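You operate a simulated robot arm through the tools that you are given. There is no shell and no other tool. Be economical: measure what you need, move in short steps, check, and stop when the job is done.

You are at the controls of a simulated robot arm. One attempt, no reset.

Task
Put things in order on the top of the wooden bench with blue legs. At the end: the green block from the top of the wooden bench with blue legs stands where the blue roll stood; the blue pad stands where the green weight (marked "1 kg") stood; the blue roll from the top of the wooden bench with blue legs is on the white carton; the green weight from the top of the wooden bench with blue legs stands where the green block stood; whatever was shut is shut again. Leave all else as you found it, and nothing knocked over.
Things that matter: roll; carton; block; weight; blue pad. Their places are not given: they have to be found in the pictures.

It is judged by the outcome, as a careful person would: the job done as asked, and still so three seconds after it is handed in. It fails if anything else is knocked over, pushed out of place, dropped, spilled or broken.

Robot
A 6-joint arm with a two-finger parallel gripper, fixed in place. Base frame: the origin is at the foot of the arm, x ahead of it, y to its left, z up; the work surface is at about z = 0. Readings come in mm, rad, newtons and seconds.
With the tool pointing down near the work surface it reaches from about 180 to 460 mm from the base axis. Its first joint turns from -1.222 to 1.222 rad. Payload 1.9 kg.
The tool frame sits at the grasp point between the pads (the TCP): z along the fingers, y along the line on which they close. The tips reach 23 mm beyond it. Largest opening 94 mm; finger width 38, thickness 10; the body of the gripper, 54 by 96 mm, starts 39 mm behind the TCP.
Orientation is told as [roll, pitch, yaw] about the base's x, y, z axes, in that order, counted from this pose: with the fingers straight down and closing along the base's y, the tool's x points along the base's -x, its y along +y and its z along -z.

Tools
- The arm moves only by the tool jog_arm. Its argument "commands" is a list of rows, each a list of 7 numbers: the finger opening in mm, from 0 to 94, then the shift along the tool's x, y, z in units of 100 mm (1.0 is 100 mm), then the turn, a rotation vector about the tool's x, y, z in units of 180 degrees (1.0 is 180 degrees). In form: [[gripper, x, y, z, wx, wy, wz], ...]. A call has 1 to 10 rows; each row is the pose to reach, as a shift and turn from the pose commanded when the call began, along the tool's axes at that moment. A call with a number of a shift or a turn outside -1 to 1 is refused whole. Rows are played at 5 a second. More than 50 mm and 0.15 rad between two rows, or a gripper value outside its range, and nothing of the call is played. A pose out of reach is approached as far as the arm can. The call stops where the force on the tool passes 40 N (or 10 N more than at its start, if that is more) or the arm is blocked; 0.2 s more then pass. The fingers move at their own pace (about 108 mm/s each) and stop on an object; they squeeze with about 32 N. The grip force told is the motor's: it shows also when the fingers shut on nothing. Time passes only in rows, and 0.2 s behind the last, so rows that repeat a pose let the fingers close. It gives the time, the measured TCP pose, the force on the tool (base axes), the opening and the grip force at its end, in the units of the frame above (readings bear some noise).
- Cameras (640 x 400 px; columns grow to the right, rows downward): "scene" is fixed at [46.6, 300, 431.4]; the picture's right is [-0.87, -0.49, 0.00], its down [-0.25, 0.43, -0.87] and it looks along [0.43, -0.75, -0.50] (base axes); focal length 350 px, centre (320, 200). "wrist" rides on the gripper at [-39, 0, -44] in the tool frame; the picture's right is [0.00, -1.00, 0.00], its down [0.97, 0.00, -0.24] and it looks along [0.24, 0.00, 0.97] (tool axes); focal length 218 px, centre (320, 200).
- camera(camera): a new picture of that camera. It takes no simulated time.
- locate(camera, pixels): for up to 12 pixels [column, row] of the newest picture of that camera ("zoom" is the newest enlarged one), the place [x, y, z] in the base frame of the surface seen there, good to about 2 mm. It takes no simulated time.
- inspect(camera, box): a new picture of the part [left, top, right, bottom] of that camera's present view, enlarged. It takes no simulated time.
- finish_job(): hands the job in; it is judged then, once.

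Work in short steps. Measure before you move; look again where a grasp or a placing could have gone wrong, and mend it. You have 80 turns and 46 pictures in all, those below and enlarged ones among them. Open the gripper and draw the arm clear of the work before you hand the job in, unless the task says otherwise; then end with one line.

The tools are called after "Request:" by a JSON object that holds its "method" and its "body". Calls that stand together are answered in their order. jog_arm: Moves the arm, as the interface text tells. Its arguments: {"type":"object","properties":{"commands":{"type":"array"}},"required":["commands"]} The other tools are called the same way: camera (camera) takes a picture; locate (camera, pixels) gives the place of the surface under pixels of a picture; inspect (camera, box) takes an enlarged picture of a part of a camera's view; finish_job () hands the job in.

At the start:

```text
t: 0.0
tool_pos: [343.4, -103.5, 259.1]
ee_rot: [0.0, 0.001, -0.001]
wrist_force: [-0.2, 0.2, -0.1]
gripper_width: 94.0
grip_force: 0.1
```

scene: 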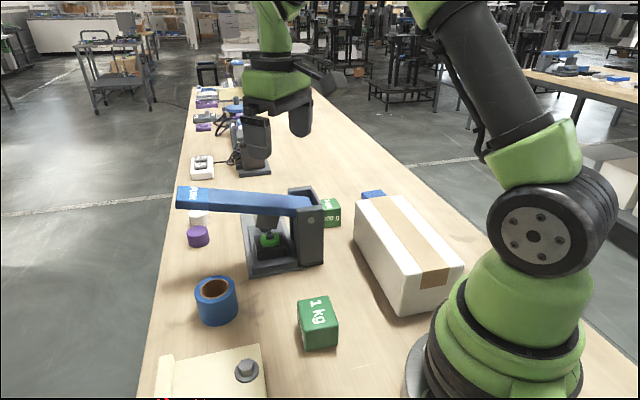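
wrist: 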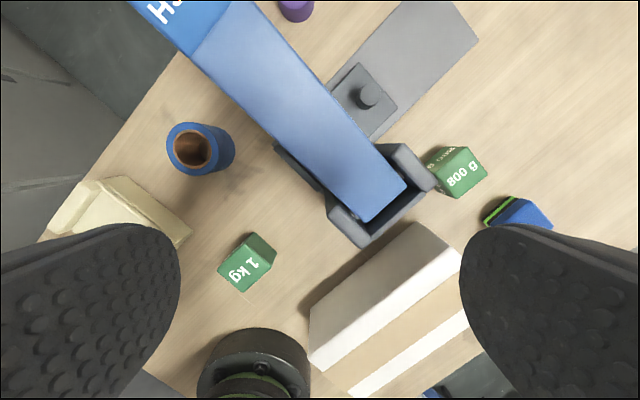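

I look closer at the scene and the wrist view to tell the things apart.

Request:
{"method": "inspect", "body": {"camera": "scene", "box": [170, 170, 410, 320]}}

Request:
{"method": "inspect", "body": {"camera": "wrist", "box": [150, 80, 570, 343]}}

Request:
{"method": "inspect", "body": {"camera": "scene", "box": [140, 50, 340, 175]}}

Request:
{"method": "locate", "body": {"camera": "wrist", "pixels": [[460, 178], [245, 268], [195, 150], [525, 212], [400, 290], [360, 180], [368, 95], [440, 162], [262, 242], [500, 205], [220, 20], [130, 200]]}}

```text
2.67 times, centred on (290, 245) of scene
```

zoom: 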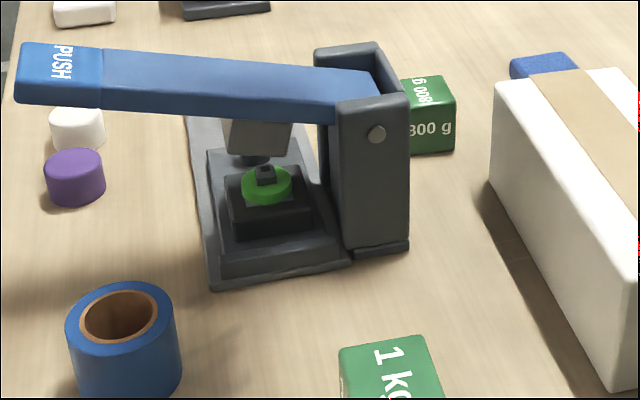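

```text
1.52 times, centred on (360, 212) of wrist
```

zoom: 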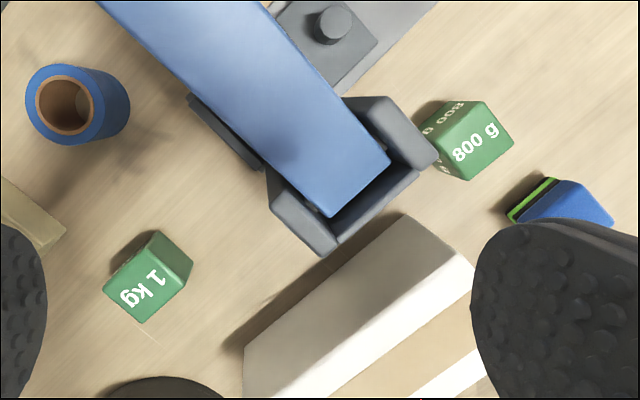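

```text
3.20 times, centred on (240, 112) of scene
```

zoom: 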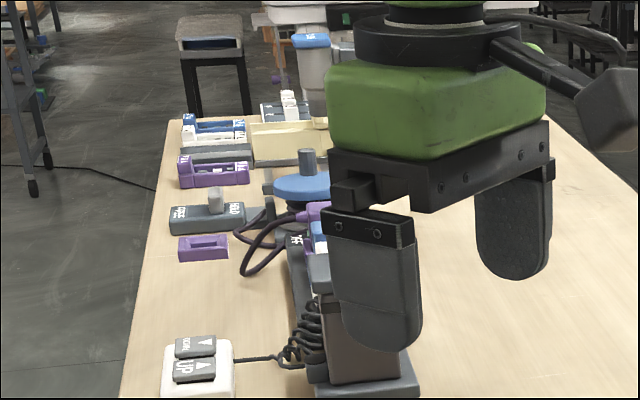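

```text
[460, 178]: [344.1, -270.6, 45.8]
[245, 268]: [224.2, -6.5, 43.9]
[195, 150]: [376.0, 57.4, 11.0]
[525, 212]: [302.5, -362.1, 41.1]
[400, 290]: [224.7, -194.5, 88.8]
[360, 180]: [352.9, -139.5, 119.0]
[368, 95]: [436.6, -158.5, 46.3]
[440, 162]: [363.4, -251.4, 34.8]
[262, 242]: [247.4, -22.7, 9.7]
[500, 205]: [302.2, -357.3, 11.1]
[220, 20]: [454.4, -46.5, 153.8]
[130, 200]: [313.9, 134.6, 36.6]
```

The 1 kg weight is at about (224,-6), the 800 g cube at (344,-270), the blue roll at (376,57). I still need to see the cream thing at (314,135) and the blue thing near (302,-362), so I move the arm left first.

Request:
{"method": "jog_arm", "body": {"commands": [[94, 0, 0.45, 0, 0, 0, 0], [94, 0, 0.9, 0, 0, 0, 0], [94, 0.2, 1.0, 0, 0, 0, 0]]}}

Request:
{"method": "jog_arm", "body": {"commands": [[94, 0, 0.45, 0, 0, 0, 0], [94, 0, 0.9, 0, 0, 0, 0]]}}

Request:
{"method": "camera", "body": {"camera": "wrist"}}

Request:
{"method": "camera", "body": {"camera": "scene"}}

```text
t: 0.8
tool_pos: [321.9, -3.4, 258.9]
ee_rot: [-0.001, -0.001, -0.002]
wrist_force: [-0.9, 0.0, -0.7]
gripper_width: 93.7
grip_force: 0.0
```

```text
t: 1.4
tool_pos: [320.3, 85.2, 259.1]
ee_rot: [-0.001, 0.001, -0.001]
wrist_force: [0.0, 0.4, -0.2]
gripper_width: 94.1
grip_force: 0.1
```

```text
40 pictures are left
```

wrist: 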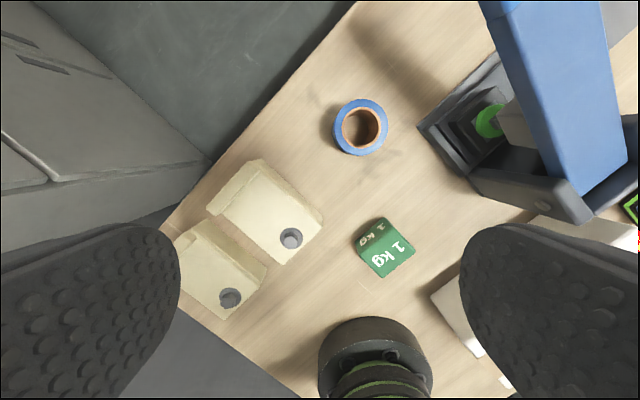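

```text
39 pictures are left
```

scene: 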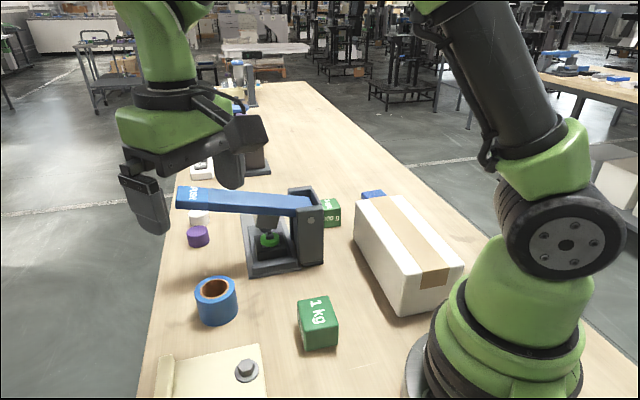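

Here only cream plates lie left of the roll. I now move right to view behind the press and the carton.

Request:
{"method": "jog_arm", "body": {"commands": [[94, 0, -0.48, 0, 0, 0, 0], [94, 0, -0.96, 0, 0, 0, 0]]}}

Request:
{"method": "jog_arm", "body": {"commands": [[94, 0, -0.48, 0, 0, 0, 0], [94, 0, -0.96, 0, 0, 0, 0]]}}

Request:
{"method": "jog_arm", "body": {"commands": [[94, 0, -0.48, 0, 0, 0, 0], [94, 0, -0.96, 0, 0, 0, 0]]}}

Request:
{"method": "jog_arm", "body": {"commands": [[94, 0.2, -0.45, 0, 0, 0, 0], [94, 0.4, -0.8, 0, 0, 0, 0]]}}

Request:
{"method": "camera", "body": {"camera": "wrist"}}

```text
t: 2.0
tool_pos: [319.6, -11.7, 258.5]
ee_rot: [-0.001, 0.0, -0.003]
wrist_force: [-0.1, -0.1, -0.8]
gripper_width: 94.0
grip_force: 0.0
```

```text
t: 2.6
tool_pos: [322.0, -106.3, 257.9]
ee_rot: [-0.003, -0.001, -0.001]
wrist_force: [0.0, 0.0, 0.0]
gripper_width: 94.0
grip_force: 0.1
```

```text
t: 3.2
tool_pos: [321.6, -203.6, 259.8]
ee_rot: [-0.001, -0.002, -0.002]
wrist_force: [0.1, -0.6, -0.2]
gripper_width: 93.9
grip_force: 0.1
```

```text
t: 3.8
tool_pos: [281.7, -282.7, 259.5]
ee_rot: [0.001, 0.0, 0.0]
wrist_force: [1.0, -0.1, 0.0]
gripper_width: 94.1
grip_force: 0.1
```

```text
38 pictures are left
```

wrist: 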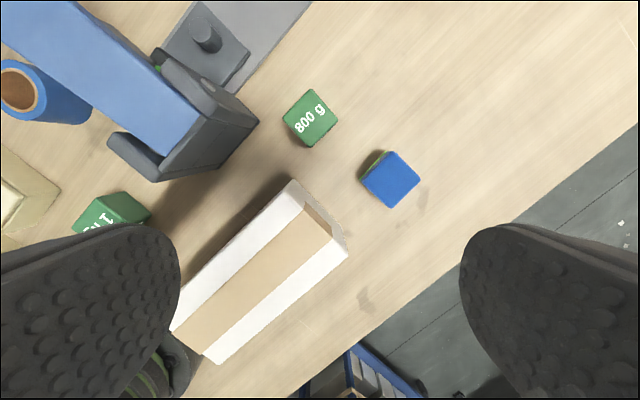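

I enlarge the blue thing and the 800 g cube, and the press interior.

Request:
{"method": "inspect", "body": {"camera": "wrist", "box": [270, 80, 430, 220]}}

Request:
{"method": "locate", "body": {"camera": "wrist", "pixels": [[362, 178], [385, 152], [419, 176], [393, 207], [311, 90], [338, 119], [314, 147], [284, 117], [294, 182], [345, 245], [220, 362], [172, 330]]}}

Request:
{"method": "inspect", "body": {"camera": "scene", "box": [230, 170, 400, 276]}}

```text
2.86 times, centred on (350, 150) of wrist
```

zoom: 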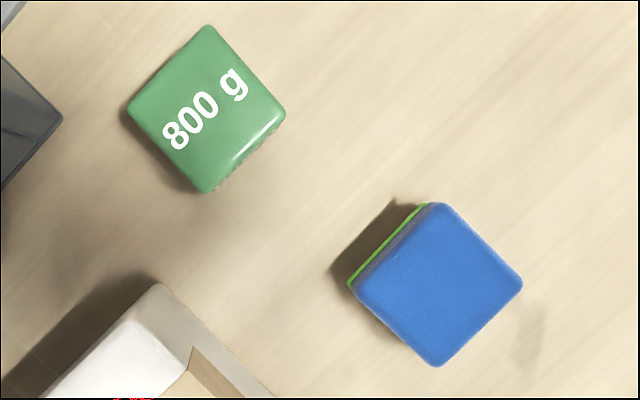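

```text
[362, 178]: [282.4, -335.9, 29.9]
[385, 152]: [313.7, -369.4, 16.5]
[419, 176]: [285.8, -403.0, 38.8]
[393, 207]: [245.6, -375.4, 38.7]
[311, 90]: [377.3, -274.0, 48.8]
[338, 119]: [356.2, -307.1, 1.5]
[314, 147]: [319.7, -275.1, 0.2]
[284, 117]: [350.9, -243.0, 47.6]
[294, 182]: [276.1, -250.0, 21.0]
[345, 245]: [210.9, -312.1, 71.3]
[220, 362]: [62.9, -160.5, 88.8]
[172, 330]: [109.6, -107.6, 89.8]
```

```text
3.76 times, centred on (315, 223) of scene
```

zoom: 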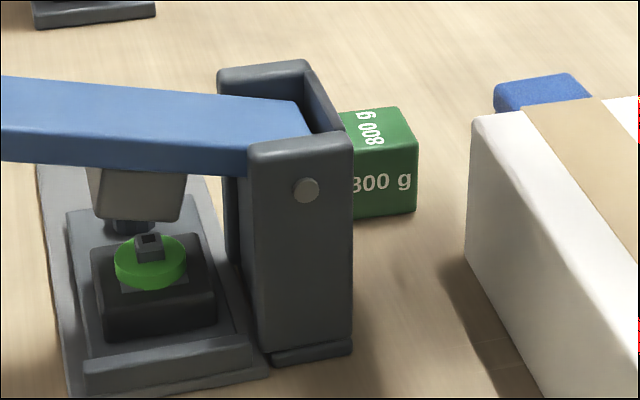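

The carton top is at z≈89, about 210 by 70 mm, running along (0.71,-0.70). The green block is the 800 g cube at about (348,-273), and the blue pad stands at about (282,-370). I go back over the roll to measure it and the clearance to the lever.

Request:
{"method": "jog_arm", "body": {"commands": [[94, -0.2, 0.45, 0, 0, 0, 0], [94, -0.4, 0.9, 0, 0, 0, 0]]}}

Request:
{"method": "jog_arm", "body": {"commands": [[94, 0, 0.48, 0, 0, 0, 0], [94, 0, 0.96, 0, 0, 0, 0]]}}

Request:
{"method": "jog_arm", "body": {"commands": [[94, -0.1, 0.48, 0, 0, 0, 0], [94, -0.3, 0.9, 0, 0, 0, 0]]}}

Request:
{"method": "jog_arm", "body": {"commands": [[94, -0.05, 0.48, 0, 0, 0, 0], [94, -0.1, 0.6, 0, 0, 0, 0]]}}

Request:
{"method": "camera", "body": {"camera": "wrist"}}

```text
t: 4.4
tool_pos: [322.0, -190.3, 258.8]
ee_rot: [-0.002, -0.001, -0.002]
wrist_force: [-0.1, -0.7, 0.2]
gripper_width: 93.9
grip_force: 0.0
```

```text
t: 5.0
tool_pos: [322.1, -94.8, 260.5]
ee_rot: [-0.002, -0.001, -0.004]
wrist_force: [-0.7, 1.2, -0.4]
gripper_width: 94.0
grip_force: 0.2
```

```text
t: 5.6
tool_pos: [354.4, -6.4, 257.6]
ee_rot: [-0.001, 0.0, -0.004]
wrist_force: [0.5, 0.3, -0.1]
gripper_width: 94.0
grip_force: 0.1
```

```text
t: 6.2
tool_pos: [363.0, 52.7, 260.0]
ee_rot: [-0.002, -0.003, -0.002]
wrist_force: [-0.3, -0.3, 0.2]
gripper_width: 94.1
grip_force: 0.0
```

```text
35 pictures are left
```

wrist: 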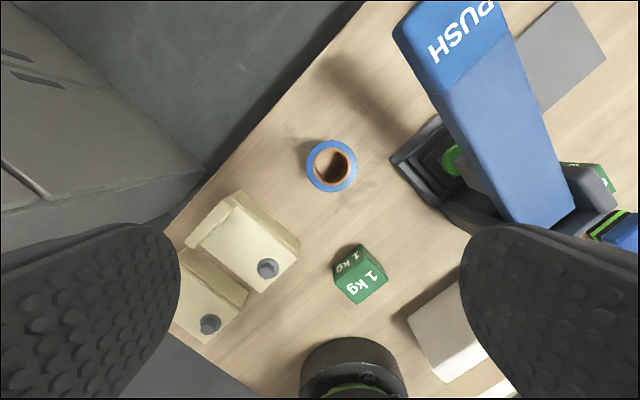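

The roll's ring shows at (332,166), the lever's near edge around (400,30)-(510,220). I measure the roll's rim, the lever edge and the 1 kg top.

Request:
{"method": "locate", "body": {"camera": "wrist", "pixels": [[310, 164], [353, 168], [332, 144], [331, 188], [398, 35], [430, 90], [394, 158], [436, 118], [342, 281], [365, 300], [384, 279], [362, 257]]}}

Request:
{"method": "inspect", "body": {"camera": "wrist", "box": [280, 120, 440, 320]}}

```text
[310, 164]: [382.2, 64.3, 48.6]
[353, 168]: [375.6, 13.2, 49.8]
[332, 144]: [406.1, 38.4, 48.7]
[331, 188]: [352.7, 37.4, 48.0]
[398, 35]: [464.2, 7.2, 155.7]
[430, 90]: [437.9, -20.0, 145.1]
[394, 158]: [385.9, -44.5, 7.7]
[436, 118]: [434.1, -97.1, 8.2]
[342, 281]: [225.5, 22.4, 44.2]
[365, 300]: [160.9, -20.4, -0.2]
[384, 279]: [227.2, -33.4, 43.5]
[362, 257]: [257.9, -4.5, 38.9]
```

```text
2.00 times, centred on (360, 220) of wrist
```

zoom: 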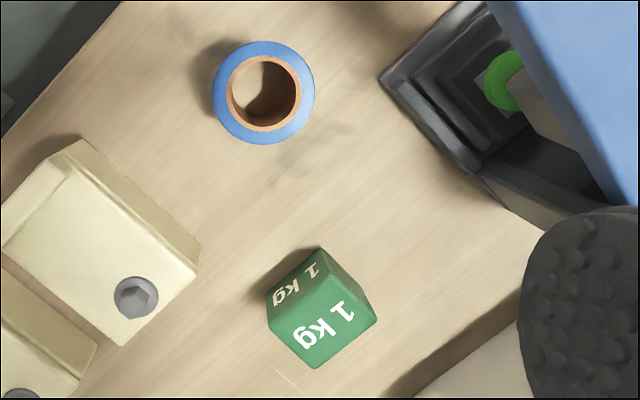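

The roll's axis is at about (379.4,38.5), Ø≈60, 49 high; the lever edge passes about 83 mm away, enough room. I align above it and go down part of the way.

Request:
{"method": "jog_arm", "body": {"commands": [[94, -0.164, -0.142, 0, 0, 0, 0], [94, -0.164, -0.142, 0.45, 0, 0, 0], [94, -0.164, -0.142, 0.9, 0, 0, 0], [94, -0.164, -0.142, 1.0, 0, 0, 0]]}}

Request:
{"method": "camera", "body": {"camera": "wrist"}}

```text
t: 7.2
tool_pos: [378.5, 40.2, 158.2]
ee_rot: [-0.001, -0.001, -0.002]
wrist_force: [0.3, 0.2, -0.3]
gripper_width: 94.0
grip_force: 0.0
```

```text
33 pictures are left
```

wrist: 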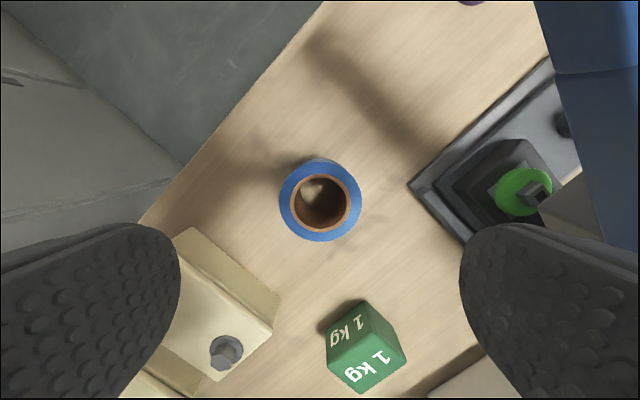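

The roll sits centred at (321,201). I check the roll's rim again and the distance of the cream plate's corners at (193,228) and (278,295).

Request:
{"method": "locate", "body": {"camera": "wrist", "pixels": [[285, 200], [356, 202], [321, 167], [321, 237], [195, 235], [278, 297], [180, 245], [272, 325], [412, 185], [470, 240], [350, 345], [395, 350]]}}

```text
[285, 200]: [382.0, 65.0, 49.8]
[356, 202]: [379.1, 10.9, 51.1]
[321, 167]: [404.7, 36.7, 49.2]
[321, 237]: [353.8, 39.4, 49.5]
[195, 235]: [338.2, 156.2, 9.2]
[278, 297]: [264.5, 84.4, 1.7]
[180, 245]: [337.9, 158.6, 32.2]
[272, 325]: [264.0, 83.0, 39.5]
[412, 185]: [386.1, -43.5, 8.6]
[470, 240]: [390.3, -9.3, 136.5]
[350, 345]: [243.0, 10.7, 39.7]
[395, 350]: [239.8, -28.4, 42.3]
```

All is clear around the roll; I go down to z≈30 and close.

Request:
{"method": "jog_arm", "body": {"commands": [[94, -0.01, -0.02, 0.45, 0, 0, 0], [94, -0.01, -0.02, 0.9, 0, 0, 0], [94, -0.01, -0.02, 1.0, 0, 0, 0]]}}

Request:
{"method": "jog_arm", "body": {"commands": [[94, 0, 0, 0.28, 0, 0, 0], [40, 0, 0, 0.28, 0, 0, 0], [40, 0, 0, 0.28, 0, 0, 0], [40, 0, 0, 0.28, 0, 0, 0]]}}

```text
t: 8.0
tool_pos: [378.2, 37.8, 58.6]
ee_rot: [-0.002, 0.001, -0.002]
wrist_force: [0.1, -0.1, -0.1]
gripper_width: 94.2
grip_force: 0.1
```

```text
t: 9.0
tool_pos: [379.6, 36.9, 29.5]
ee_rot: [-0.003, -0.002, -0.002]
wrist_force: [0.7, 0.3, 0.4]
gripper_width: 59.1
grip_force: 32.1
```

The roll is gripped at 59 mm. I lift it by 200 mm.

Request:
{"method": "jog_arm", "body": {"commands": [[40, 0, 0, -0.3, 0, 0, 0], [40, 0, 0, -0.65, 0, 0, 0], [40, 0, 0, -1.0, 0, 0, 0]]}}

Request:
{"method": "jog_arm", "body": {"commands": [[40, 0, 0, -0.4, 0, 0, 0], [40, 0, 0, -0.8, 0, 0, 0], [40, 0, 0, -1.0, 0, 0, 0]]}}

Request:
{"method": "jog_arm", "body": {"commands": [[40, 0.2, -0.3, 0, 0, 0, 0], [40, 0.4, -0.6, 0, 0, 0, 0], [40, 0.6, -0.9, 0, 0, 0, 0]]}}

Request:
{"method": "jog_arm", "body": {"commands": [[40, 0.25, -0.35, 0, 0, 0, 0], [40, 0.5, -0.7, 0, 0, 0, 0], [40, 0.7, -1.0, 0, 0, 0, 0]]}}

Request:
{"method": "camera", "body": {"camera": "wrist"}}

Request:
{"method": "camera", "body": {"camera": "scene"}}

```text
t: 9.8
tool_pos: [381.9, 37.0, 129.7]
ee_rot: [-0.001, 0.0, -0.002]
wrist_force: [-0.5, 0.2, -1.5]
gripper_width: 59.2
grip_force: 31.9
```

```text
t: 10.6
tool_pos: [380.5, 35.6, 228.7]
ee_rot: [0.001, -0.001, -0.002]
wrist_force: [0.3, -0.1, -0.9]
gripper_width: 58.9
grip_force: 31.9
```

```text
t: 11.4
tool_pos: [321.8, -53.9, 231.5]
ee_rot: [-0.004, 0.001, -0.001]
wrist_force: [-0.2, -0.2, -0.1]
gripper_width: 58.8
grip_force: 31.8
```

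```text
t: 12.2
tool_pos: [251.4, -153.1, 232.0]
ee_rot: [-0.001, 0.0, -0.004]
wrist_force: [0.3, -0.1, -0.4]
gripper_width: 58.9
grip_force: 32.3
```

```text
32 pictures are left
```

wrist: 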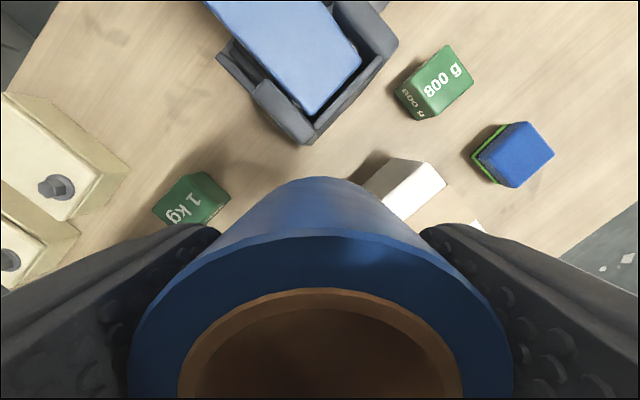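

```text
31 pictures are left
```

scene: 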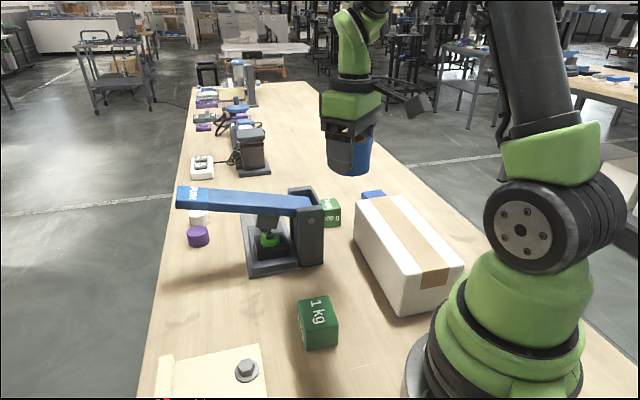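

The carton's top shows in the scene with corners about (356,204), (392,197), (463,266), (410,285). I measure points on it.

Request:
{"method": "locate", "body": {"camera": "scene", "pixels": [[358, 203], [394, 197], [458, 265], [405, 284], [376, 215], [374, 237], [390, 230], [420, 230], [400, 225], [388, 215]]}}

Request:
{"method": "locate", "body": {"camera": "wrist", "pixels": [[395, 162], [440, 185], [400, 215], [478, 225], [395, 110], [399, 38], [310, 142], [415, 117]]}}

```text
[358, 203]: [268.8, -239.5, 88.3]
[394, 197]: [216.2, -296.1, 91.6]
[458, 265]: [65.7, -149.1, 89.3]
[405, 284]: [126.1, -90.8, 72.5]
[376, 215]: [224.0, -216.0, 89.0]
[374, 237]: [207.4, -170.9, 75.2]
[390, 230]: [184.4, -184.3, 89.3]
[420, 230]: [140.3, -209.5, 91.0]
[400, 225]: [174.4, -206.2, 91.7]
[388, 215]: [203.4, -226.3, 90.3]
```

```text
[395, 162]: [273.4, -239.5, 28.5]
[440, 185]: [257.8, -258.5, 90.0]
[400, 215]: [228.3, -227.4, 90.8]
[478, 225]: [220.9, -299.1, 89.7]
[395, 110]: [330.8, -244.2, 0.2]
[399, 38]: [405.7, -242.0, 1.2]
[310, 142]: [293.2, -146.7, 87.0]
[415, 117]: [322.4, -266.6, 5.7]
```

The carton top centre is about (165,-201) at z≈90, axis (0.76,-0.65). I take the roll over (190,-223) and lower to z≈125.

Request:
{"method": "jog_arm", "body": {"commands": [[40, 0.3, -0.35, 0, 0, 0, 0], [40, 0.61, -0.7, 0, 0, 0, 0], [40, 0.61, -0.7, 0.45, 0, 0, 0], [40, 0.61, -0.7, 0.9, 0, 0, 0], [40, 0.61, -0.7, 1.0, 0, 0, 0]]}}

Request:
{"method": "camera", "body": {"camera": "scene"}}

```text
t: 13.4
tool_pos: [188.2, -224.0, 128.2]
ee_rot: [0.0, -0.001, 0.0]
wrist_force: [0.2, 0.5, -0.4]
gripper_width: 59.1
grip_force: 32.0
```

```text
30 pictures are left
```

scene: 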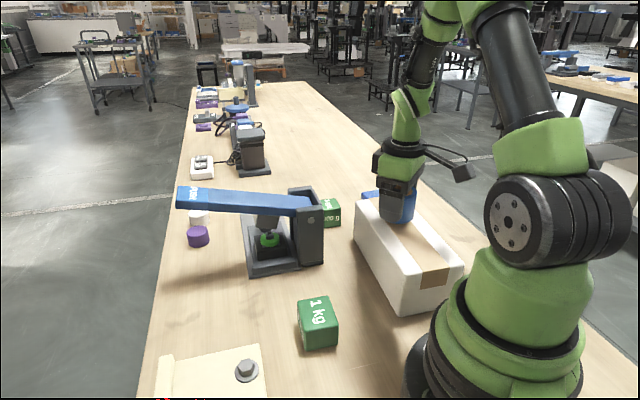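

The roll hangs a few mm above the carton, at about (397,208). I lower gently by 8 mm and watch the force.

Request:
{"method": "jog_arm", "body": {"commands": [[40, 0, 0, 0.04, 0, 0, 0], [40, 0, 0, 0.06, 0, 0, 0], [40, 0, 0, 0.075, 0, 0, 0]]}}

```text
t: 14.2
tool_pos: [187.9, -223.5, 122.6]
ee_rot: [-0.001, 0.002, 0.0]
wrist_force: [0.5, 0.3, -1.3]
gripper_width: 59.0
grip_force: 31.8
```

No contact yet, so I lower a little more in small steps.

Request:
{"method": "jog_arm", "body": {"commands": [[40, 0, 0, 0.01, 0, 0, 0], [40, 0, 0, 0.02, 0, 0, 0]]}}

```text
t: 14.8
tool_pos: [188.8, -224.0, 120.6]
ee_rot: [0.0, 0.001, -0.003]
wrist_force: [-0.9, 0.3, -0.5]
gripper_width: 59.3
grip_force: 32.1
```

Request:
{"method": "jog_arm", "body": {"commands": [[40, 0, 0, 0.01, 0, 0, 0], [40, 0, 0, 0.015, 0, 0, 0]]}}

```text
t: 15.4
tool_pos: [189.3, -224.4, 120.8]
ee_rot: [-0.006, 0.0, -0.001]
wrist_force: [-6.3, 0.5, 31.1]
gripper_width: 59.2
grip_force: 31.8
```

Force of 31 N shows the roll touches the carton; I open, then rise.

Request:
{"method": "jog_arm", "body": {"commands": [[59, 0, 0, -0.01, 0, 0, 0], [80, 0, 0, -0.01, 0, 0, 0], [94, 0, 0, -0.01, 0, 0, 0], [94, 0, 0, -0.01, 0, 0, 0], [94, 0, 0, -0.3, 0, 0, 0], [94, 0, 0, -0.7, 0, 0, 0], [94, 0, 0, -1.0, 0, 0, 0]]}}

Request:
{"method": "camera", "body": {"camera": "scene"}}

Request:
{"method": "camera", "body": {"camera": "wrist"}}

```text
t: 17.0
tool_pos: [190.1, -222.4, 220.3]
ee_rot: [-0.001, 0.0, -0.002]
wrist_force: [0.3, 0.0, 0.3]
gripper_width: 94.1
grip_force: 0.1
```

```text
29 pictures are left
```

scene: 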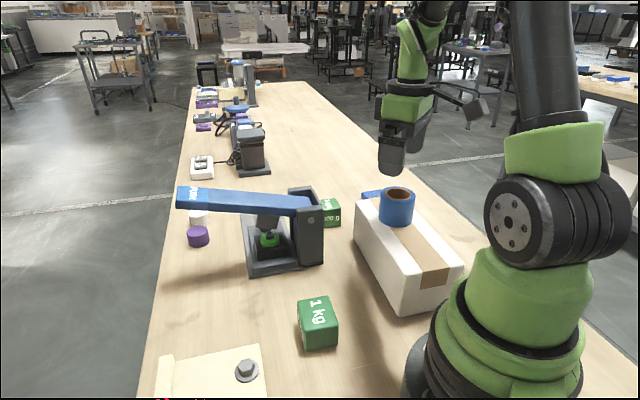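

```text
28 pictures are left
```

wrist: 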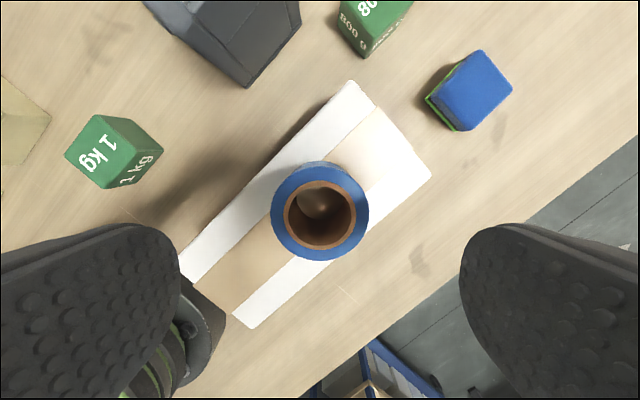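

The roll stands well on the carton. I now move above the 800 g cube to measure it.

Request:
{"method": "jog_arm", "body": {"commands": [[94, -0.3, -0.1, -0.1, 0, 0, 0], [94, -0.6, -0.2, -0.1, 0, 0, 0], [94, -0.9, -0.3, -0.1, 0, 0, 0]]}}

Request:
{"method": "jog_arm", "body": {"commands": [[94, -0.3, -0.1, 0, 0, 0, 0], [94, -0.65, -0.2, 0, 0, 0, 0]]}}

Request:
{"method": "camera", "body": {"camera": "wrist"}}

Request:
{"method": "inspect", "body": {"camera": "wrist", "box": [200, 100, 440, 300]}}

```text
t: 17.8
tool_pos: [279.3, -255.6, 230.0]
ee_rot: [-0.002, 0.0, -0.001]
wrist_force: [0.4, -0.7, -1.0]
gripper_width: 93.9
grip_force: 0.2
```

```text
t: 18.4
tool_pos: [343.4, -274.3, 229.6]
ee_rot: [0.001, 0.002, -0.001]
wrist_force: [-0.5, 0.0, -1.2]
gripper_width: 94.1
grip_force: 0.0
```

```text
27 pictures are left
```

wrist: 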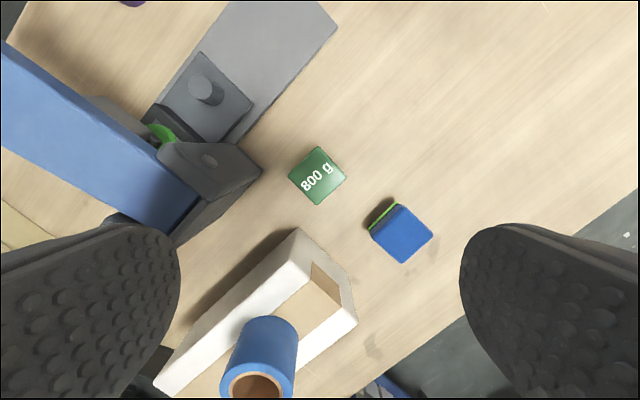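

```text
2.00 times, centred on (320, 200) of wrist
```

zoom: 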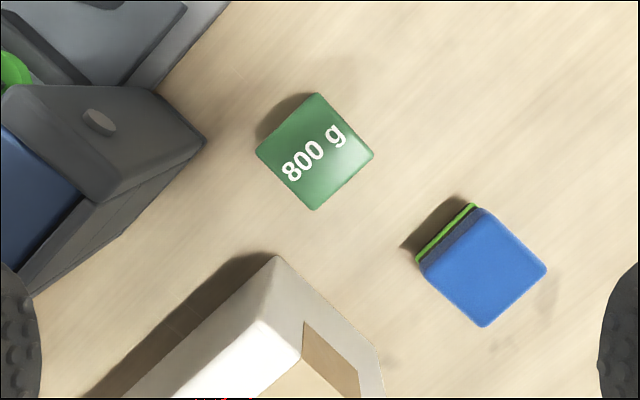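

I measure the cube's top corners and edges, the pad's top corners, and the housing's nearest corner in this enlarged view.

Request:
{"method": "locate", "body": {"camera": "zoom", "pixels": [[317, 98], [369, 155], [314, 206], [260, 153], [482, 213], [541, 268], [482, 322], [427, 270], [203, 140], [120, 235], [277, 262], [300, 330]]}}

```text
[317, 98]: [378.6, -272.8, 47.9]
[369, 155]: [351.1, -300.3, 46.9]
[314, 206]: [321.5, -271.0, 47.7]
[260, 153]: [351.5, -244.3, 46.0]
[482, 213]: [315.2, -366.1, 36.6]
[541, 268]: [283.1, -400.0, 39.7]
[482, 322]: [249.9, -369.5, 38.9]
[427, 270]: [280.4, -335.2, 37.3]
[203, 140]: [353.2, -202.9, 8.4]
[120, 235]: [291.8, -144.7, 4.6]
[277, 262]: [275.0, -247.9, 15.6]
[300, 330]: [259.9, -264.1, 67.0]
```

The 800 g cube's centre is (350.5,-272), edges at about 45°; the pad's centre (282,-367.5). I turn the gripper by -45° yaw so it closes along (0.7,0.7), with the camera away from the press, and come down part way.

Request:
{"method": "jog_arm", "body": {"commands": [[94, -0.07, 0.02, 0, 0, 0, 0.042], [94, -0.07, 0.02, 0, 0, 0, 0.084], [94, -0.07, 0.02, 0, 0, 0, 0.126], [94, -0.07, 0.02, 0, 0, 0, 0.168], [94, -0.07, 0.02, 0, 0, 0, 0.21], [94, -0.07, 0.02, 0, 0, 0, 0.253], [94, -0.07, 0.02, 0.45, 0, 0, 0.253], [94, -0.07, 0.02, 0.9, 0, 0, 0.253], [94, -0.07, 0.02, 1.0, 0, 0, 0.253]]}}

Request:
{"method": "camera", "body": {"camera": "wrist"}}

```text
t: 20.4
tool_pos: [351.3, -269.9, 129.4]
ee_rot: [0.0, -0.001, -0.798]
wrist_force: [0.8, 0.0, 0.6]
gripper_width: 94.0
grip_force: 0.1
```

```text
25 pictures are left
```

wrist: 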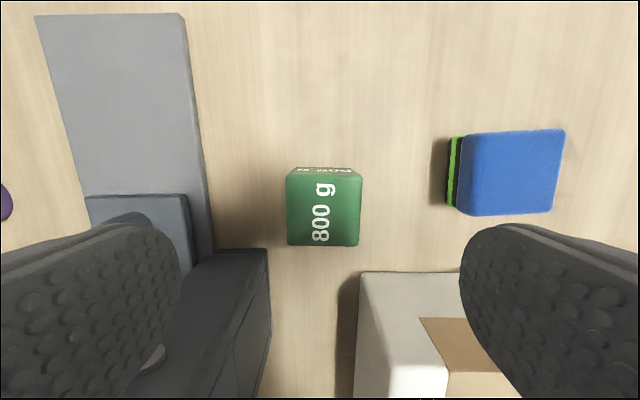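

The cube shows at (323,207), square to the gripper. I check the housing edge at (268,252) and its height, and the cube's edges.

Request:
{"method": "locate", "body": {"camera": "wrist", "pixels": [[266, 256], [222, 258], [266, 300], [240, 330], [290, 210], [358, 210], [323, 180], [323, 242], [200, 240], [192, 220]]}}

Request:
{"method": "inspect", "body": {"camera": "scene", "box": [240, 120, 480, 270]}}

```text
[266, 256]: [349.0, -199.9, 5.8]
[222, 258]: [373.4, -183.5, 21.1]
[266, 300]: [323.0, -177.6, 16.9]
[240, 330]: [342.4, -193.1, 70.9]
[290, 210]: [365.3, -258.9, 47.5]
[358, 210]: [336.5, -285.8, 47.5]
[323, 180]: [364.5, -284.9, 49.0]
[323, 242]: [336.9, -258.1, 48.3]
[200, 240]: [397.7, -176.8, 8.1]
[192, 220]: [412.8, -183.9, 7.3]
```

```text
2.67 times, centred on (360, 195) of scene
```

zoom: 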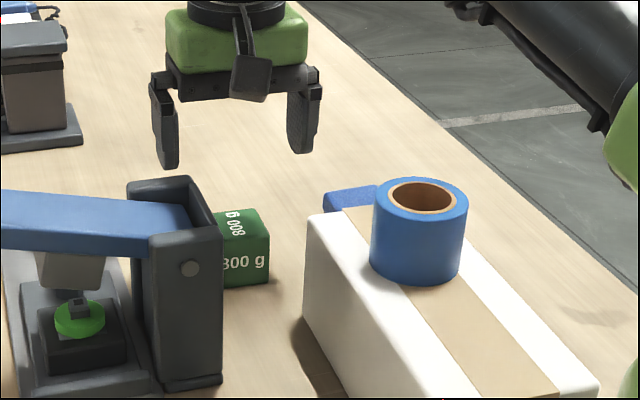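

Cube centre is (350.8,-271.9), housing and carton are clear of the fingers. I go down to z≈28 and grip.

Request:
{"method": "jog_arm", "body": {"commands": [[94, -0.01, -0.018, 0.35, 0, 0, 0], [94, -0.01, -0.018, 0.7, 0, 0, 0], [94, -0.01, -0.018, 1.0, 0, 0, 0], [30, -0.01, -0.018, 1.0, 0, 0, 0], [30, -0.01, -0.018, 1.0, 0, 0, 0], [30, -0.01, -0.018, 1.0, 0, 0, 0]]}}

```text
t: 21.8
tool_pos: [348.9, -273.0, 29.1]
ee_rot: [0.001, 0.0, -0.795]
wrist_force: [2.0, 0.8, 0.5]
gripper_width: 45.9
grip_force: 32.2
```

The cube is gripped at 45.9 mm. I lift it straight up 100 and then another 90.

Request:
{"method": "jog_arm", "body": {"commands": [[30, 0, 0, -0.2, 0, 0, 0], [30, 0, 0, -0.6, 0, 0, 0], [30, 0, 0, -1.0, 0, 0, 0]]}}

Request:
{"method": "jog_arm", "body": {"commands": [[30, 0, 0, -0.45, 0, 0, 0], [30, 0, 0, -0.9, 0, 0, 0], [30, 0, 0, -0.95, 0, 0, 0]]}}

```text
t: 22.6
tool_pos: [350.1, -273.2, 129.6]
ee_rot: [-0.001, -0.001, -0.796]
wrist_force: [-0.3, 0.3, -8.5]
gripper_width: 46.0
grip_force: 32.3
```

```text
t: 23.4
tool_pos: [349.6, -272.9, 225.8]
ee_rot: [-0.001, 0.0, -0.795]
wrist_force: [0.6, 0.2, -7.8]
gripper_width: 46.0
grip_force: 31.7
```

Payload held (about -8 N). I carry it high over the press toward the roll's old place.

Request:
{"method": "jog_arm", "body": {"commands": [[30, 0.268, 0.317, 0, 0, 0, 0], [30, 0.536, 0.634, 0, 0, 0, 0], [30, 0.804, 0.95, 0, 0, 0, 0]]}}

Request:
{"method": "jog_arm", "body": {"commands": [[30, 0.268, 0.317, 0, 0, 0, 0], [30, 0.536, 0.634, 0, 0, 0, 0], [30, 0.804, 0.95, 0, 0, 0, 0]]}}

Request:
{"method": "jog_arm", "body": {"commands": [[30, 0.2, 0.24, 0, 0, 0, -0.042], [30, 0.4, 0.48, 0, 0, 0, -0.084], [30, 0.4, 0.48, 0, 0, 0, -0.126], [30, 0.4, 0.48, 0, 0, 0, -0.168], [30, 0.4, 0.48, 0, 0, 0, -0.21], [30, 0.4, 0.48, 0, 0, 0, -0.253]]}}

```text
t: 24.2
tool_pos: [362.6, -149.6, 225.5]
ee_rot: [0.001, -0.001, -0.796]
wrist_force: [0.7, -0.2, -8.0]
gripper_width: 45.8
grip_force: 31.9
```

```text
t: 25.0
tool_pos: [372.9, -23.9, 224.2]
ee_rot: [0.0, 0.0, -0.797]
wrist_force: [1.0, 0.2, -7.7]
gripper_width: 46.0
grip_force: 32.3
```

```text
t: 26.4
tool_pos: [380.3, 37.2, 225.5]
ee_rot: [-0.003, 0.0, 0.001]
wrist_force: [-0.3, 0.9, -8.2]
gripper_width: 45.8
grip_force: 31.9
```

I'm over the roll's old spot (379.5,38.2). I descend to about z=36, then look.

Request:
{"method": "jog_arm", "body": {"commands": [[30, 0.005, 0.007, 0.45, 0, 0, 0], [30, 0.005, 0.007, 0.9, 0, 0, 0], [30, 0.005, 0.007, 1.0, 0, 0, 0]]}}

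Request:
{"method": "jog_arm", "body": {"commands": [[30, 0, 0, 0.4, 0, 0, 0], [30, 0, 0, 0.8, 0, 0, 0], [30, 0, 0, 0.9, 0, 0, 0]]}}

Request:
{"method": "jog_arm", "body": {"commands": [[30, 0, 0, 0.02, 0, 0, 0], [30, 0, 0, 0.035, 0, 0, 0]]}}

```text
t: 27.2
tool_pos: [381.4, 36.4, 124.5]
ee_rot: [-0.002, -0.002, -0.002]
wrist_force: [0.1, 0.4, -7.8]
gripper_width: 45.9
grip_force: 32.1
```

```text
t: 28.0
tool_pos: [380.6, 36.8, 33.7]
ee_rot: [0.0, -0.002, -0.003]
wrist_force: [0.0, 0.2, -8.1]
gripper_width: 46.0
grip_force: 32.2
```

```text
t: 28.6
tool_pos: [380.5, 36.2, 30.0]
ee_rot: [-0.002, -0.001, -0.001]
wrist_force: [1.2, 1.6, -8.6]
gripper_width: 45.8
grip_force: 31.6
```

The weight still hangs in the grip at z=30; I lower in 1 mm steps with a small y correction (36.5 to 38).

Request:
{"method": "jog_arm", "body": {"commands": [[30, 0.01, 0.015, 0, 0, 0, 0], [30, 0.01, 0.015, 0.01, 0, 0, 0]]}}

Request:
{"method": "jog_arm", "body": {"commands": [[30, 0, 0, 0.01, 0, 0, 0]]}}

```text
t: 29.2
tool_pos: [379.4, 38.2, 31.1]
ee_rot: [-0.003, 0.0, -0.001]
wrist_force: [-0.1, 0.2, -7.0]
gripper_width: 45.7
grip_force: 31.9
```

```text
t: 29.6
tool_pos: [378.3, 38.6, 29.0]
ee_rot: [-0.002, 0.001, -0.003]
wrist_force: [-1.1, -0.2, -4.8]
gripper_width: 46.1
grip_force: 31.8
```

Request:
{"method": "jog_arm", "body": {"commands": [[30, 0, 0, 0.008, 0, 0, 0]]}}

```text
t: 30.0
tool_pos: [379.1, 39.2, 30.1]
ee_rot: [-0.001, -0.002, -0.002]
wrist_force: [-3.6, 0.1, 3.3]
gripper_width: 45.9
grip_force: 32.1
```

The force went from -8 to +3 N: the block rests on the bench. I open and rise.

Request:
{"method": "jog_arm", "body": {"commands": [[60, 0, 0, 0, 0, 0, 0], [94, 0, 0, 0, 0, 0, 0], [94, 0, 0, 0, 0, 0, 0], [94, 0, 0, -0.3, 0, 0, 0], [94, 0, 0, -0.7, 0, 0, 0], [94, 0, 0, -1.0, 0, 0, 0]]}}

Request:
{"method": "jog_arm", "body": {"commands": [[94, 0, 0, -0.4, 0, 0, 0], [94, 0.3, -0.1, -0.7, 0, 0, 0], [94, 0.6, -0.2, -0.95, 0, 0, 0], [94, 0.95, -0.3, -0.95, 0, 0, 0]]}}

Request:
{"method": "camera", "body": {"camera": "wrist"}}

```text
t: 31.4
tool_pos: [378.4, 39.9, 127.5]
ee_rot: [-0.001, 0.0, -0.003]
wrist_force: [0.7, -1.1, 0.4]
gripper_width: 94.1
grip_force: 0.1
```

```text
t: 32.4
tool_pos: [281.7, 9.3, 224.2]
ee_rot: [0.0, 0.0, -0.002]
wrist_force: [0.0, -0.3, -0.5]
gripper_width: 94.0
grip_force: 0.0
```

```text
23 pictures are left
```

wrist: 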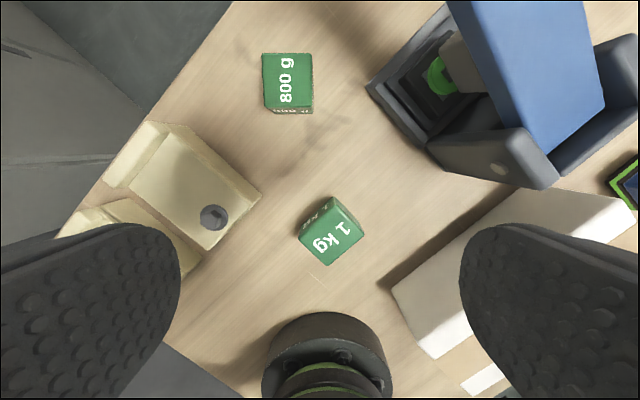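

The block stands at (287,83) in the picture. I measure its position and the 1 kg weight's top.

Request:
{"method": "inspect", "body": {"camera": "wrist", "box": [230, 40, 430, 280]}}

Request:
{"method": "locate", "body": {"camera": "wrist", "pixels": [[265, 80], [310, 80], [287, 57], [287, 103], [302, 231], [330, 262], [360, 232], [333, 203], [331, 234], [245, 195], [395, 290], [435, 150]]}}

```text
1.67 times, centred on (330, 160) of wrist
```

zoom: 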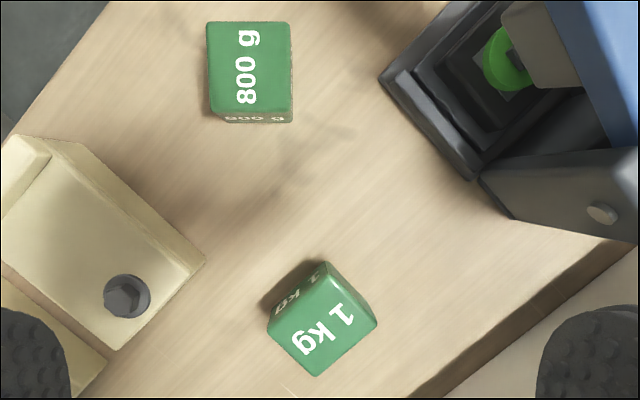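

```text
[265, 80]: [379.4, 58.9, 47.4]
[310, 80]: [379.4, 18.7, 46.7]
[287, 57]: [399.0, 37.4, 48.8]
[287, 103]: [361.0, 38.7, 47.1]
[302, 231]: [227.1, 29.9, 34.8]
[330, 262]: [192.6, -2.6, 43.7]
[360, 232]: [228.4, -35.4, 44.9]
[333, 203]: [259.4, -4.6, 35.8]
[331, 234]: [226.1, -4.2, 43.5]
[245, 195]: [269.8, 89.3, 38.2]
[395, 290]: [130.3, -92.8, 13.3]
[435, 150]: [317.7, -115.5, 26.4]
```

The block stands at (380,38.7), right. The 1 kg centre is about (226,-4.2), edges near 45°. I turn to -45° yaw above it, down to z≈125.

Request:
{"method": "jog_arm", "body": {"commands": [[94, 0.25, -0.06, 0, 0, 0, 0.042], [94, 0.5, -0.12, 0, 0, 0, 0.084], [94, 0.557, -0.135, 0, 0, 0, 0.126], [94, 0.557, -0.135, 0, 0, 0, 0.168], [94, 0.557, -0.135, 0, 0, 0, 0.21], [94, 0.557, -0.135, 0, 0, 0, 0.25], [94, 0.557, -0.135, 0.45, 0, 0, 0.25], [94, 0.557, -0.135, 0.9, 0, 0, 0.25], [94, 0.557, -0.135, 1.0, 0, 0, 0.25]]}}

Request:
{"method": "camera", "body": {"camera": "wrist"}}

Request:
{"method": "camera", "body": {"camera": "scene"}}

```text
t: 34.4
tool_pos: [228.0, -5.6, 123.8]
ee_rot: [0.0, 0.001, -0.788]
wrist_force: [0.2, -0.2, 0.2]
gripper_width: 93.9
grip_force: 0.1
```

```text
21 pictures are left
```

wrist: 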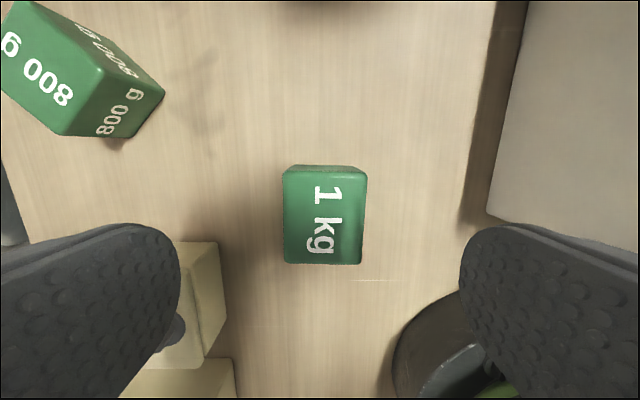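

```text
20 pictures are left
```

scene: 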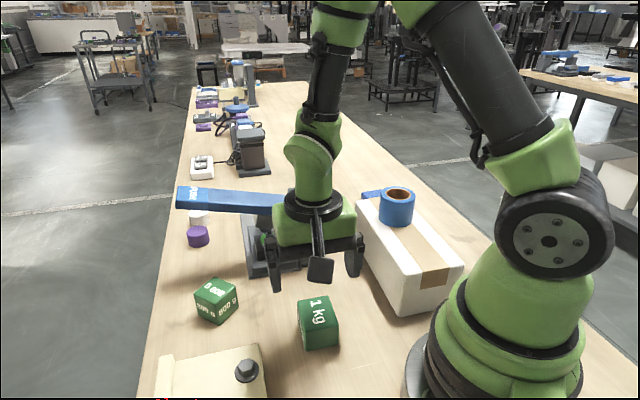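

The weight sits at (324,215). I measure its edges and the base/plate clearances.

Request:
{"method": "locate", "body": {"camera": "wrist", "pixels": [[286, 220], [361, 220], [324, 178], [324, 260], [290, 182], [357, 258], [220, 262], [400, 340], [485, 215]]}}

```text
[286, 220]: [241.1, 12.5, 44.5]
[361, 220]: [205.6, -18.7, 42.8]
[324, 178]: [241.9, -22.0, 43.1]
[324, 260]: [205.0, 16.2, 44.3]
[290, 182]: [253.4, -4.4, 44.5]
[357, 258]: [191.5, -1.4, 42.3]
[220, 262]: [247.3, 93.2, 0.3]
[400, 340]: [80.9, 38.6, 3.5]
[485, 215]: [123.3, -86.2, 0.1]
```

Centre is about (223.7,-3.3). I shift 4.5 mm along tool x, go down to z≈28 and grip.

Request:
{"method": "jog_arm", "body": {"commands": [[94, 0.045, -0.014, 0, 0, 0, 0.007], [94, 0.045, -0.014, 0.35, 0, 0, 0.007], [94, 0.045, -0.014, 0.7, 0, 0, 0.007], [94, 0.045, -0.014, 0.96, 0, 0, 0.007], [30, 0.045, -0.014, 0.96, 0, 0, 0.007], [30, 0.045, -0.014, 0.96, 0, 0, 0.007], [30, 0.045, -0.014, 0.96, 0, 0, 0.007]]}}

```text
t: 36.0
tool_pos: [224.1, -1.1, 27.6]
ee_rot: [0.0, -0.002, -0.811]
wrist_force: [0.2, 0.3, 0.3]
gripper_width: 49.9
grip_force: 31.7
```

Gripped at 49.9 mm. I lift 195 mm.

Request:
{"method": "jog_arm", "body": {"commands": [[30, 0, 0, -0.2, 0, 0, 0], [30, 0, 0, -0.6, 0, 0, 0], [30, 0, 0, -1.0, 0, 0, 0]]}}

Request:
{"method": "jog_arm", "body": {"commands": [[30, 0, 0, -0.45, 0, 0, 0], [30, 0, 0, -0.9, 0, 0, 0], [30, 0, 0, -0.97, 0, 0, 0]]}}

```text
t: 36.8
tool_pos: [223.1, -2.1, 128.7]
ee_rot: [-0.001, 0.0, -0.809]
wrist_force: [0.4, 0.7, -9.3]
gripper_width: 49.8
grip_force: 31.9
```

```text
t: 37.6
tool_pos: [224.4, -3.5, 227.4]
ee_rot: [0.0, -0.001, -0.809]
wrist_force: [0.8, -0.1, -10.0]
gripper_width: 50.2
grip_force: 31.6
```

Holding well. I carry it over to the block's old place (350.5,-272).

Request:
{"method": "jog_arm", "body": {"commands": [[30, -0.313, -0.105, 0, 0, 0, 0], [30, -0.626, -0.21, 0, 0, 0, 0], [30, -0.94, -0.315, 0, 0, 0, 0]]}}

Request:
{"method": "jog_arm", "body": {"commands": [[30, -0.313, -0.105, 0, 0, 0, 0], [30, -0.626, -0.21, 0, 0, 0, 0], [30, -0.94, -0.315, 0, 0, 0, 0]]}}

Request:
{"method": "jog_arm", "body": {"commands": [[30, -0.313, -0.105, 0, 0, 0, 0], [30, -0.626, -0.21, 0, 0, 0, 0], [30, -0.94, -0.315, 0, 0, 0, 0], [30, -0.94, -0.315, 0, 0, 0, 0]]}}

```text
t: 38.4
tool_pos: [265.2, -93.5, 224.5]
ee_rot: [0.0, 0.0, -0.809]
wrist_force: [0.7, -0.2, -10.1]
gripper_width: 49.7
grip_force: 32.2
```

```text
t: 39.2
tool_pos: [307.7, -184.9, 225.1]
ee_rot: [0.001, -0.001, -0.809]
wrist_force: [-0.6, 0.1, -9.5]
gripper_width: 49.7
grip_force: 31.7
```

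```text
t: 40.2
tool_pos: [351.2, -270.6, 222.6]
ee_rot: [-0.003, 0.003, -0.809]
wrist_force: [0.2, 0.3, -10.5]
gripper_width: 49.9
grip_force: 32.4
```

Over the place; I correct by about 1.5 mm and descend to about z=34.

Request:
{"method": "jog_arm", "body": {"commands": [[30, -0.007, -0.012, 0.4, 0, 0, 0], [30, -0.007, -0.012, 0.8, 0, 0, 0], [30, -0.007, -0.012, 1.0, 0, 0, 0]]}}

Request:
{"method": "jog_arm", "body": {"commands": [[30, 0, 0, 0.4, 0, 0, 0], [30, 0, 0, 0.8, 0, 0, 0], [30, 0, 0, 0.89, 0, 0, 0], [30, 0, 0, 0.89, 0, 0, 0]]}}

```text
t: 41.0
tool_pos: [348.3, -271.3, 124.7]
ee_rot: [0.0, -0.003, -0.81]
wrist_force: [0.3, 1.2, -9.7]
gripper_width: 49.8
grip_force: 31.9
```

```text
t: 42.0
tool_pos: [350.2, -271.7, 35.6]
ee_rot: [0.001, -0.002, -0.81]
wrist_force: [0.8, 0.4, -9.7]
gripper_width: 49.8
grip_force: 31.8
```

Gripped at TCP z≈28, so contact should come near 28. I lower 5 mm, then in 1 mm steps.

Request:
{"method": "jog_arm", "body": {"commands": [[30, 0, 0, 0.03, 0, 0, 0], [30, 0, 0, 0.05, 0, 0, 0], [30, 0, 0, 0.06, 0, 0, 0]]}}

Request:
{"method": "jog_arm", "body": {"commands": [[30, 0, 0, 0.01, 0, 0, 0]]}}

```text
t: 42.8
tool_pos: [349.4, -273.1, 30.7]
ee_rot: [0.0, -0.001, -0.81]
wrist_force: [0.2, 0.0, -9.6]
gripper_width: 49.8
grip_force: 31.9
```

```text
t: 43.2
tool_pos: [351.0, -273.8, 29.5]
ee_rot: [-0.001, -0.002, -0.809]
wrist_force: [0.9, 0.1, -9.6]
gripper_width: 49.8
grip_force: 32.1
```

Request:
{"method": "jog_arm", "body": {"commands": [[30, 0, 0, 0.01, 0, 0, 0]]}}

Request:
{"method": "jog_arm", "body": {"commands": [[30, 0, 0, 0.008, 0, 0, 0]]}}

```text
t: 43.6
tool_pos: [350.4, -271.6, 27.8]
ee_rot: [-0.001, -0.003, -0.81]
wrist_force: [0.5, 0.2, -9.6]
gripper_width: 49.9
grip_force: 31.8
```

```text
t: 44.0
tool_pos: [350.3, -272.9, 26.7]
ee_rot: [0.001, 0.0, -0.81]
wrist_force: [-2.7, 2.8, -2.4]
gripper_width: 49.9
grip_force: 32.0
```

The load is coming off (-2.4 N), so the weight touches the bench. I open slowly and rise.

Request:
{"method": "jog_arm", "body": {"commands": [[30, 0, 0, 0.005, 0, 0, 0], [60, 0, 0, 0.005, 0, 0, 0], [94, 0, 0, 0.005, 0, 0, 0], [94, 0, 0, 0, 0, 0, 0], [94, 0, 0, -0.3, 0, 0, 0], [94, 0, 0, -0.7, 0, 0, 0], [94, 0, 0, -1.0, 0, 0, 0]]}}

Request:
{"method": "jog_arm", "body": {"commands": [[94, 0, 0, -0.4, 0, 0, 0], [94, 0, 0, -0.8, 0, 0, 0]]}}

Request:
{"method": "camera", "body": {"camera": "wrist"}}

```text
t: 45.6
tool_pos: [350.2, -272.3, 126.5]
ee_rot: [0.0, -0.002, -0.809]
wrist_force: [-0.4, -0.1, -0.4]
gripper_width: 94.3
grip_force: 0.1
```

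```text
t: 46.2
tool_pos: [349.3, -271.4, 207.0]
ee_rot: [-0.002, -0.003, -0.808]
wrist_force: [0.5, 0.3, -0.4]
gripper_width: 93.7
grip_force: 0.1
```

```text
19 pictures are left
```

wrist: 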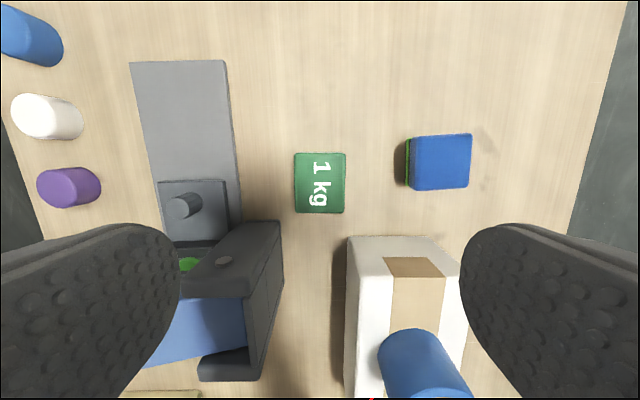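

The 1 kg stands at the block's place. I move over the pad, which is near the reach limit (r≈463), and measure again.

Request:
{"method": "jog_arm", "body": {"commands": [[94, -0.1, -0.45, 0, 0, 0, -0.02], [94, -0.2, -0.9, 0, 0, 0, -0.02]]}}

Request:
{"method": "jog_arm", "body": {"commands": [[94, -0.02, -0.2, 0.4, 0, 0, 0], [94, -0.02, -0.2, 0.8, 0, 0, 0], [94, -0.02, -0.2, 0.8, 0, 0, 0]]}}

Request:
{"method": "camera", "body": {"camera": "wrist"}}

```text
t: 46.8
tool_pos: [296.7, -341.8, 205.3]
ee_rot: [0.0, -0.002, -0.747]
wrist_force: [-0.6, 0.0, 0.3]
gripper_width: 94.0
grip_force: 0.2
out of reach, approached as far as the arm can: row 2
```

```text
t: 47.6
tool_pos: [288.0, -359.7, 124.3]
ee_rot: [-0.001, 0.001, -0.748]
wrist_force: [0.6, 0.3, -0.5]
gripper_width: 93.9
grip_force: 0.2
out of reach, approached as far as the arm can: row 2, 3
```

```text
18 pictures are left
```

wrist: 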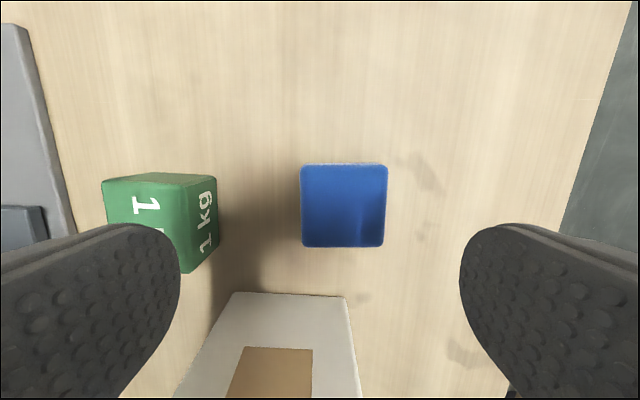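

The pad shows at (344,205); the arm is at r≈461. I measure the pad.

Request:
{"method": "locate", "body": {"camera": "wrist", "pixels": [[304, 207], [383, 207], [344, 172], [344, 242], [344, 207], [215, 185], [190, 265], [345, 300]]}}

```text
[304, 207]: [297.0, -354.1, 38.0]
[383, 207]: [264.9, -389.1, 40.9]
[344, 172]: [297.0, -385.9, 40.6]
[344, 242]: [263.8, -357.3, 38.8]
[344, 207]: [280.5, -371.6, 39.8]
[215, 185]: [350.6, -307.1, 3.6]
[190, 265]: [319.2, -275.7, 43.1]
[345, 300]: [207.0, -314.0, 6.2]
```

Pad centre about (280.7,-371.6), half size 25. I slide along the closing line, keeping the radius, and lower 50 mm to see what the arm reaches.

Request:
{"method": "jog_arm", "body": {"commands": [[94, 0.02, -0.1, 0.2, 0, 0, 0], [94, 0.02, -0.1, 0.5, 0, 0, 0], [94, 0.02, -0.1, 0.5, 0, 0, 0]]}}

```text
t: 48.4
tool_pos: [279.1, -364.9, 73.0]
ee_rot: [0.0, -0.001, -0.748]
wrist_force: [-0.3, 0.3, -0.1]
gripper_width: 94.0
grip_force: 0.0
```

Now at (279,-365). I go down to z≈27 with a few mm more toward the pad's centre.

Request:
{"method": "jog_arm", "body": {"commands": [[94, -0.02, -0.03, 0.25, 0, 0, 0], [94, -0.03, -0.03, 0.46, 0, 0, 0], [94, -0.03, -0.03, 0.46, 0, 0, 0]]}}

Request:
{"method": "camera", "body": {"camera": "scene"}}

```text
t: 49.2
tool_pos: [275.6, -362.9, 30.1]
ee_rot: [-0.001, -0.002, -0.746]
wrist_force: [0.3, -0.1, 0.4]
gripper_width: 94.0
grip_force: 0.0
out of reach, approached as far as the arm can: row 1, 2, 3
```

```text
17 pictures are left
```

scene: 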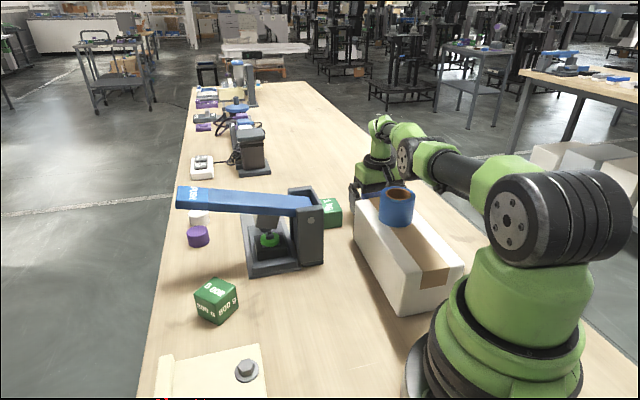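

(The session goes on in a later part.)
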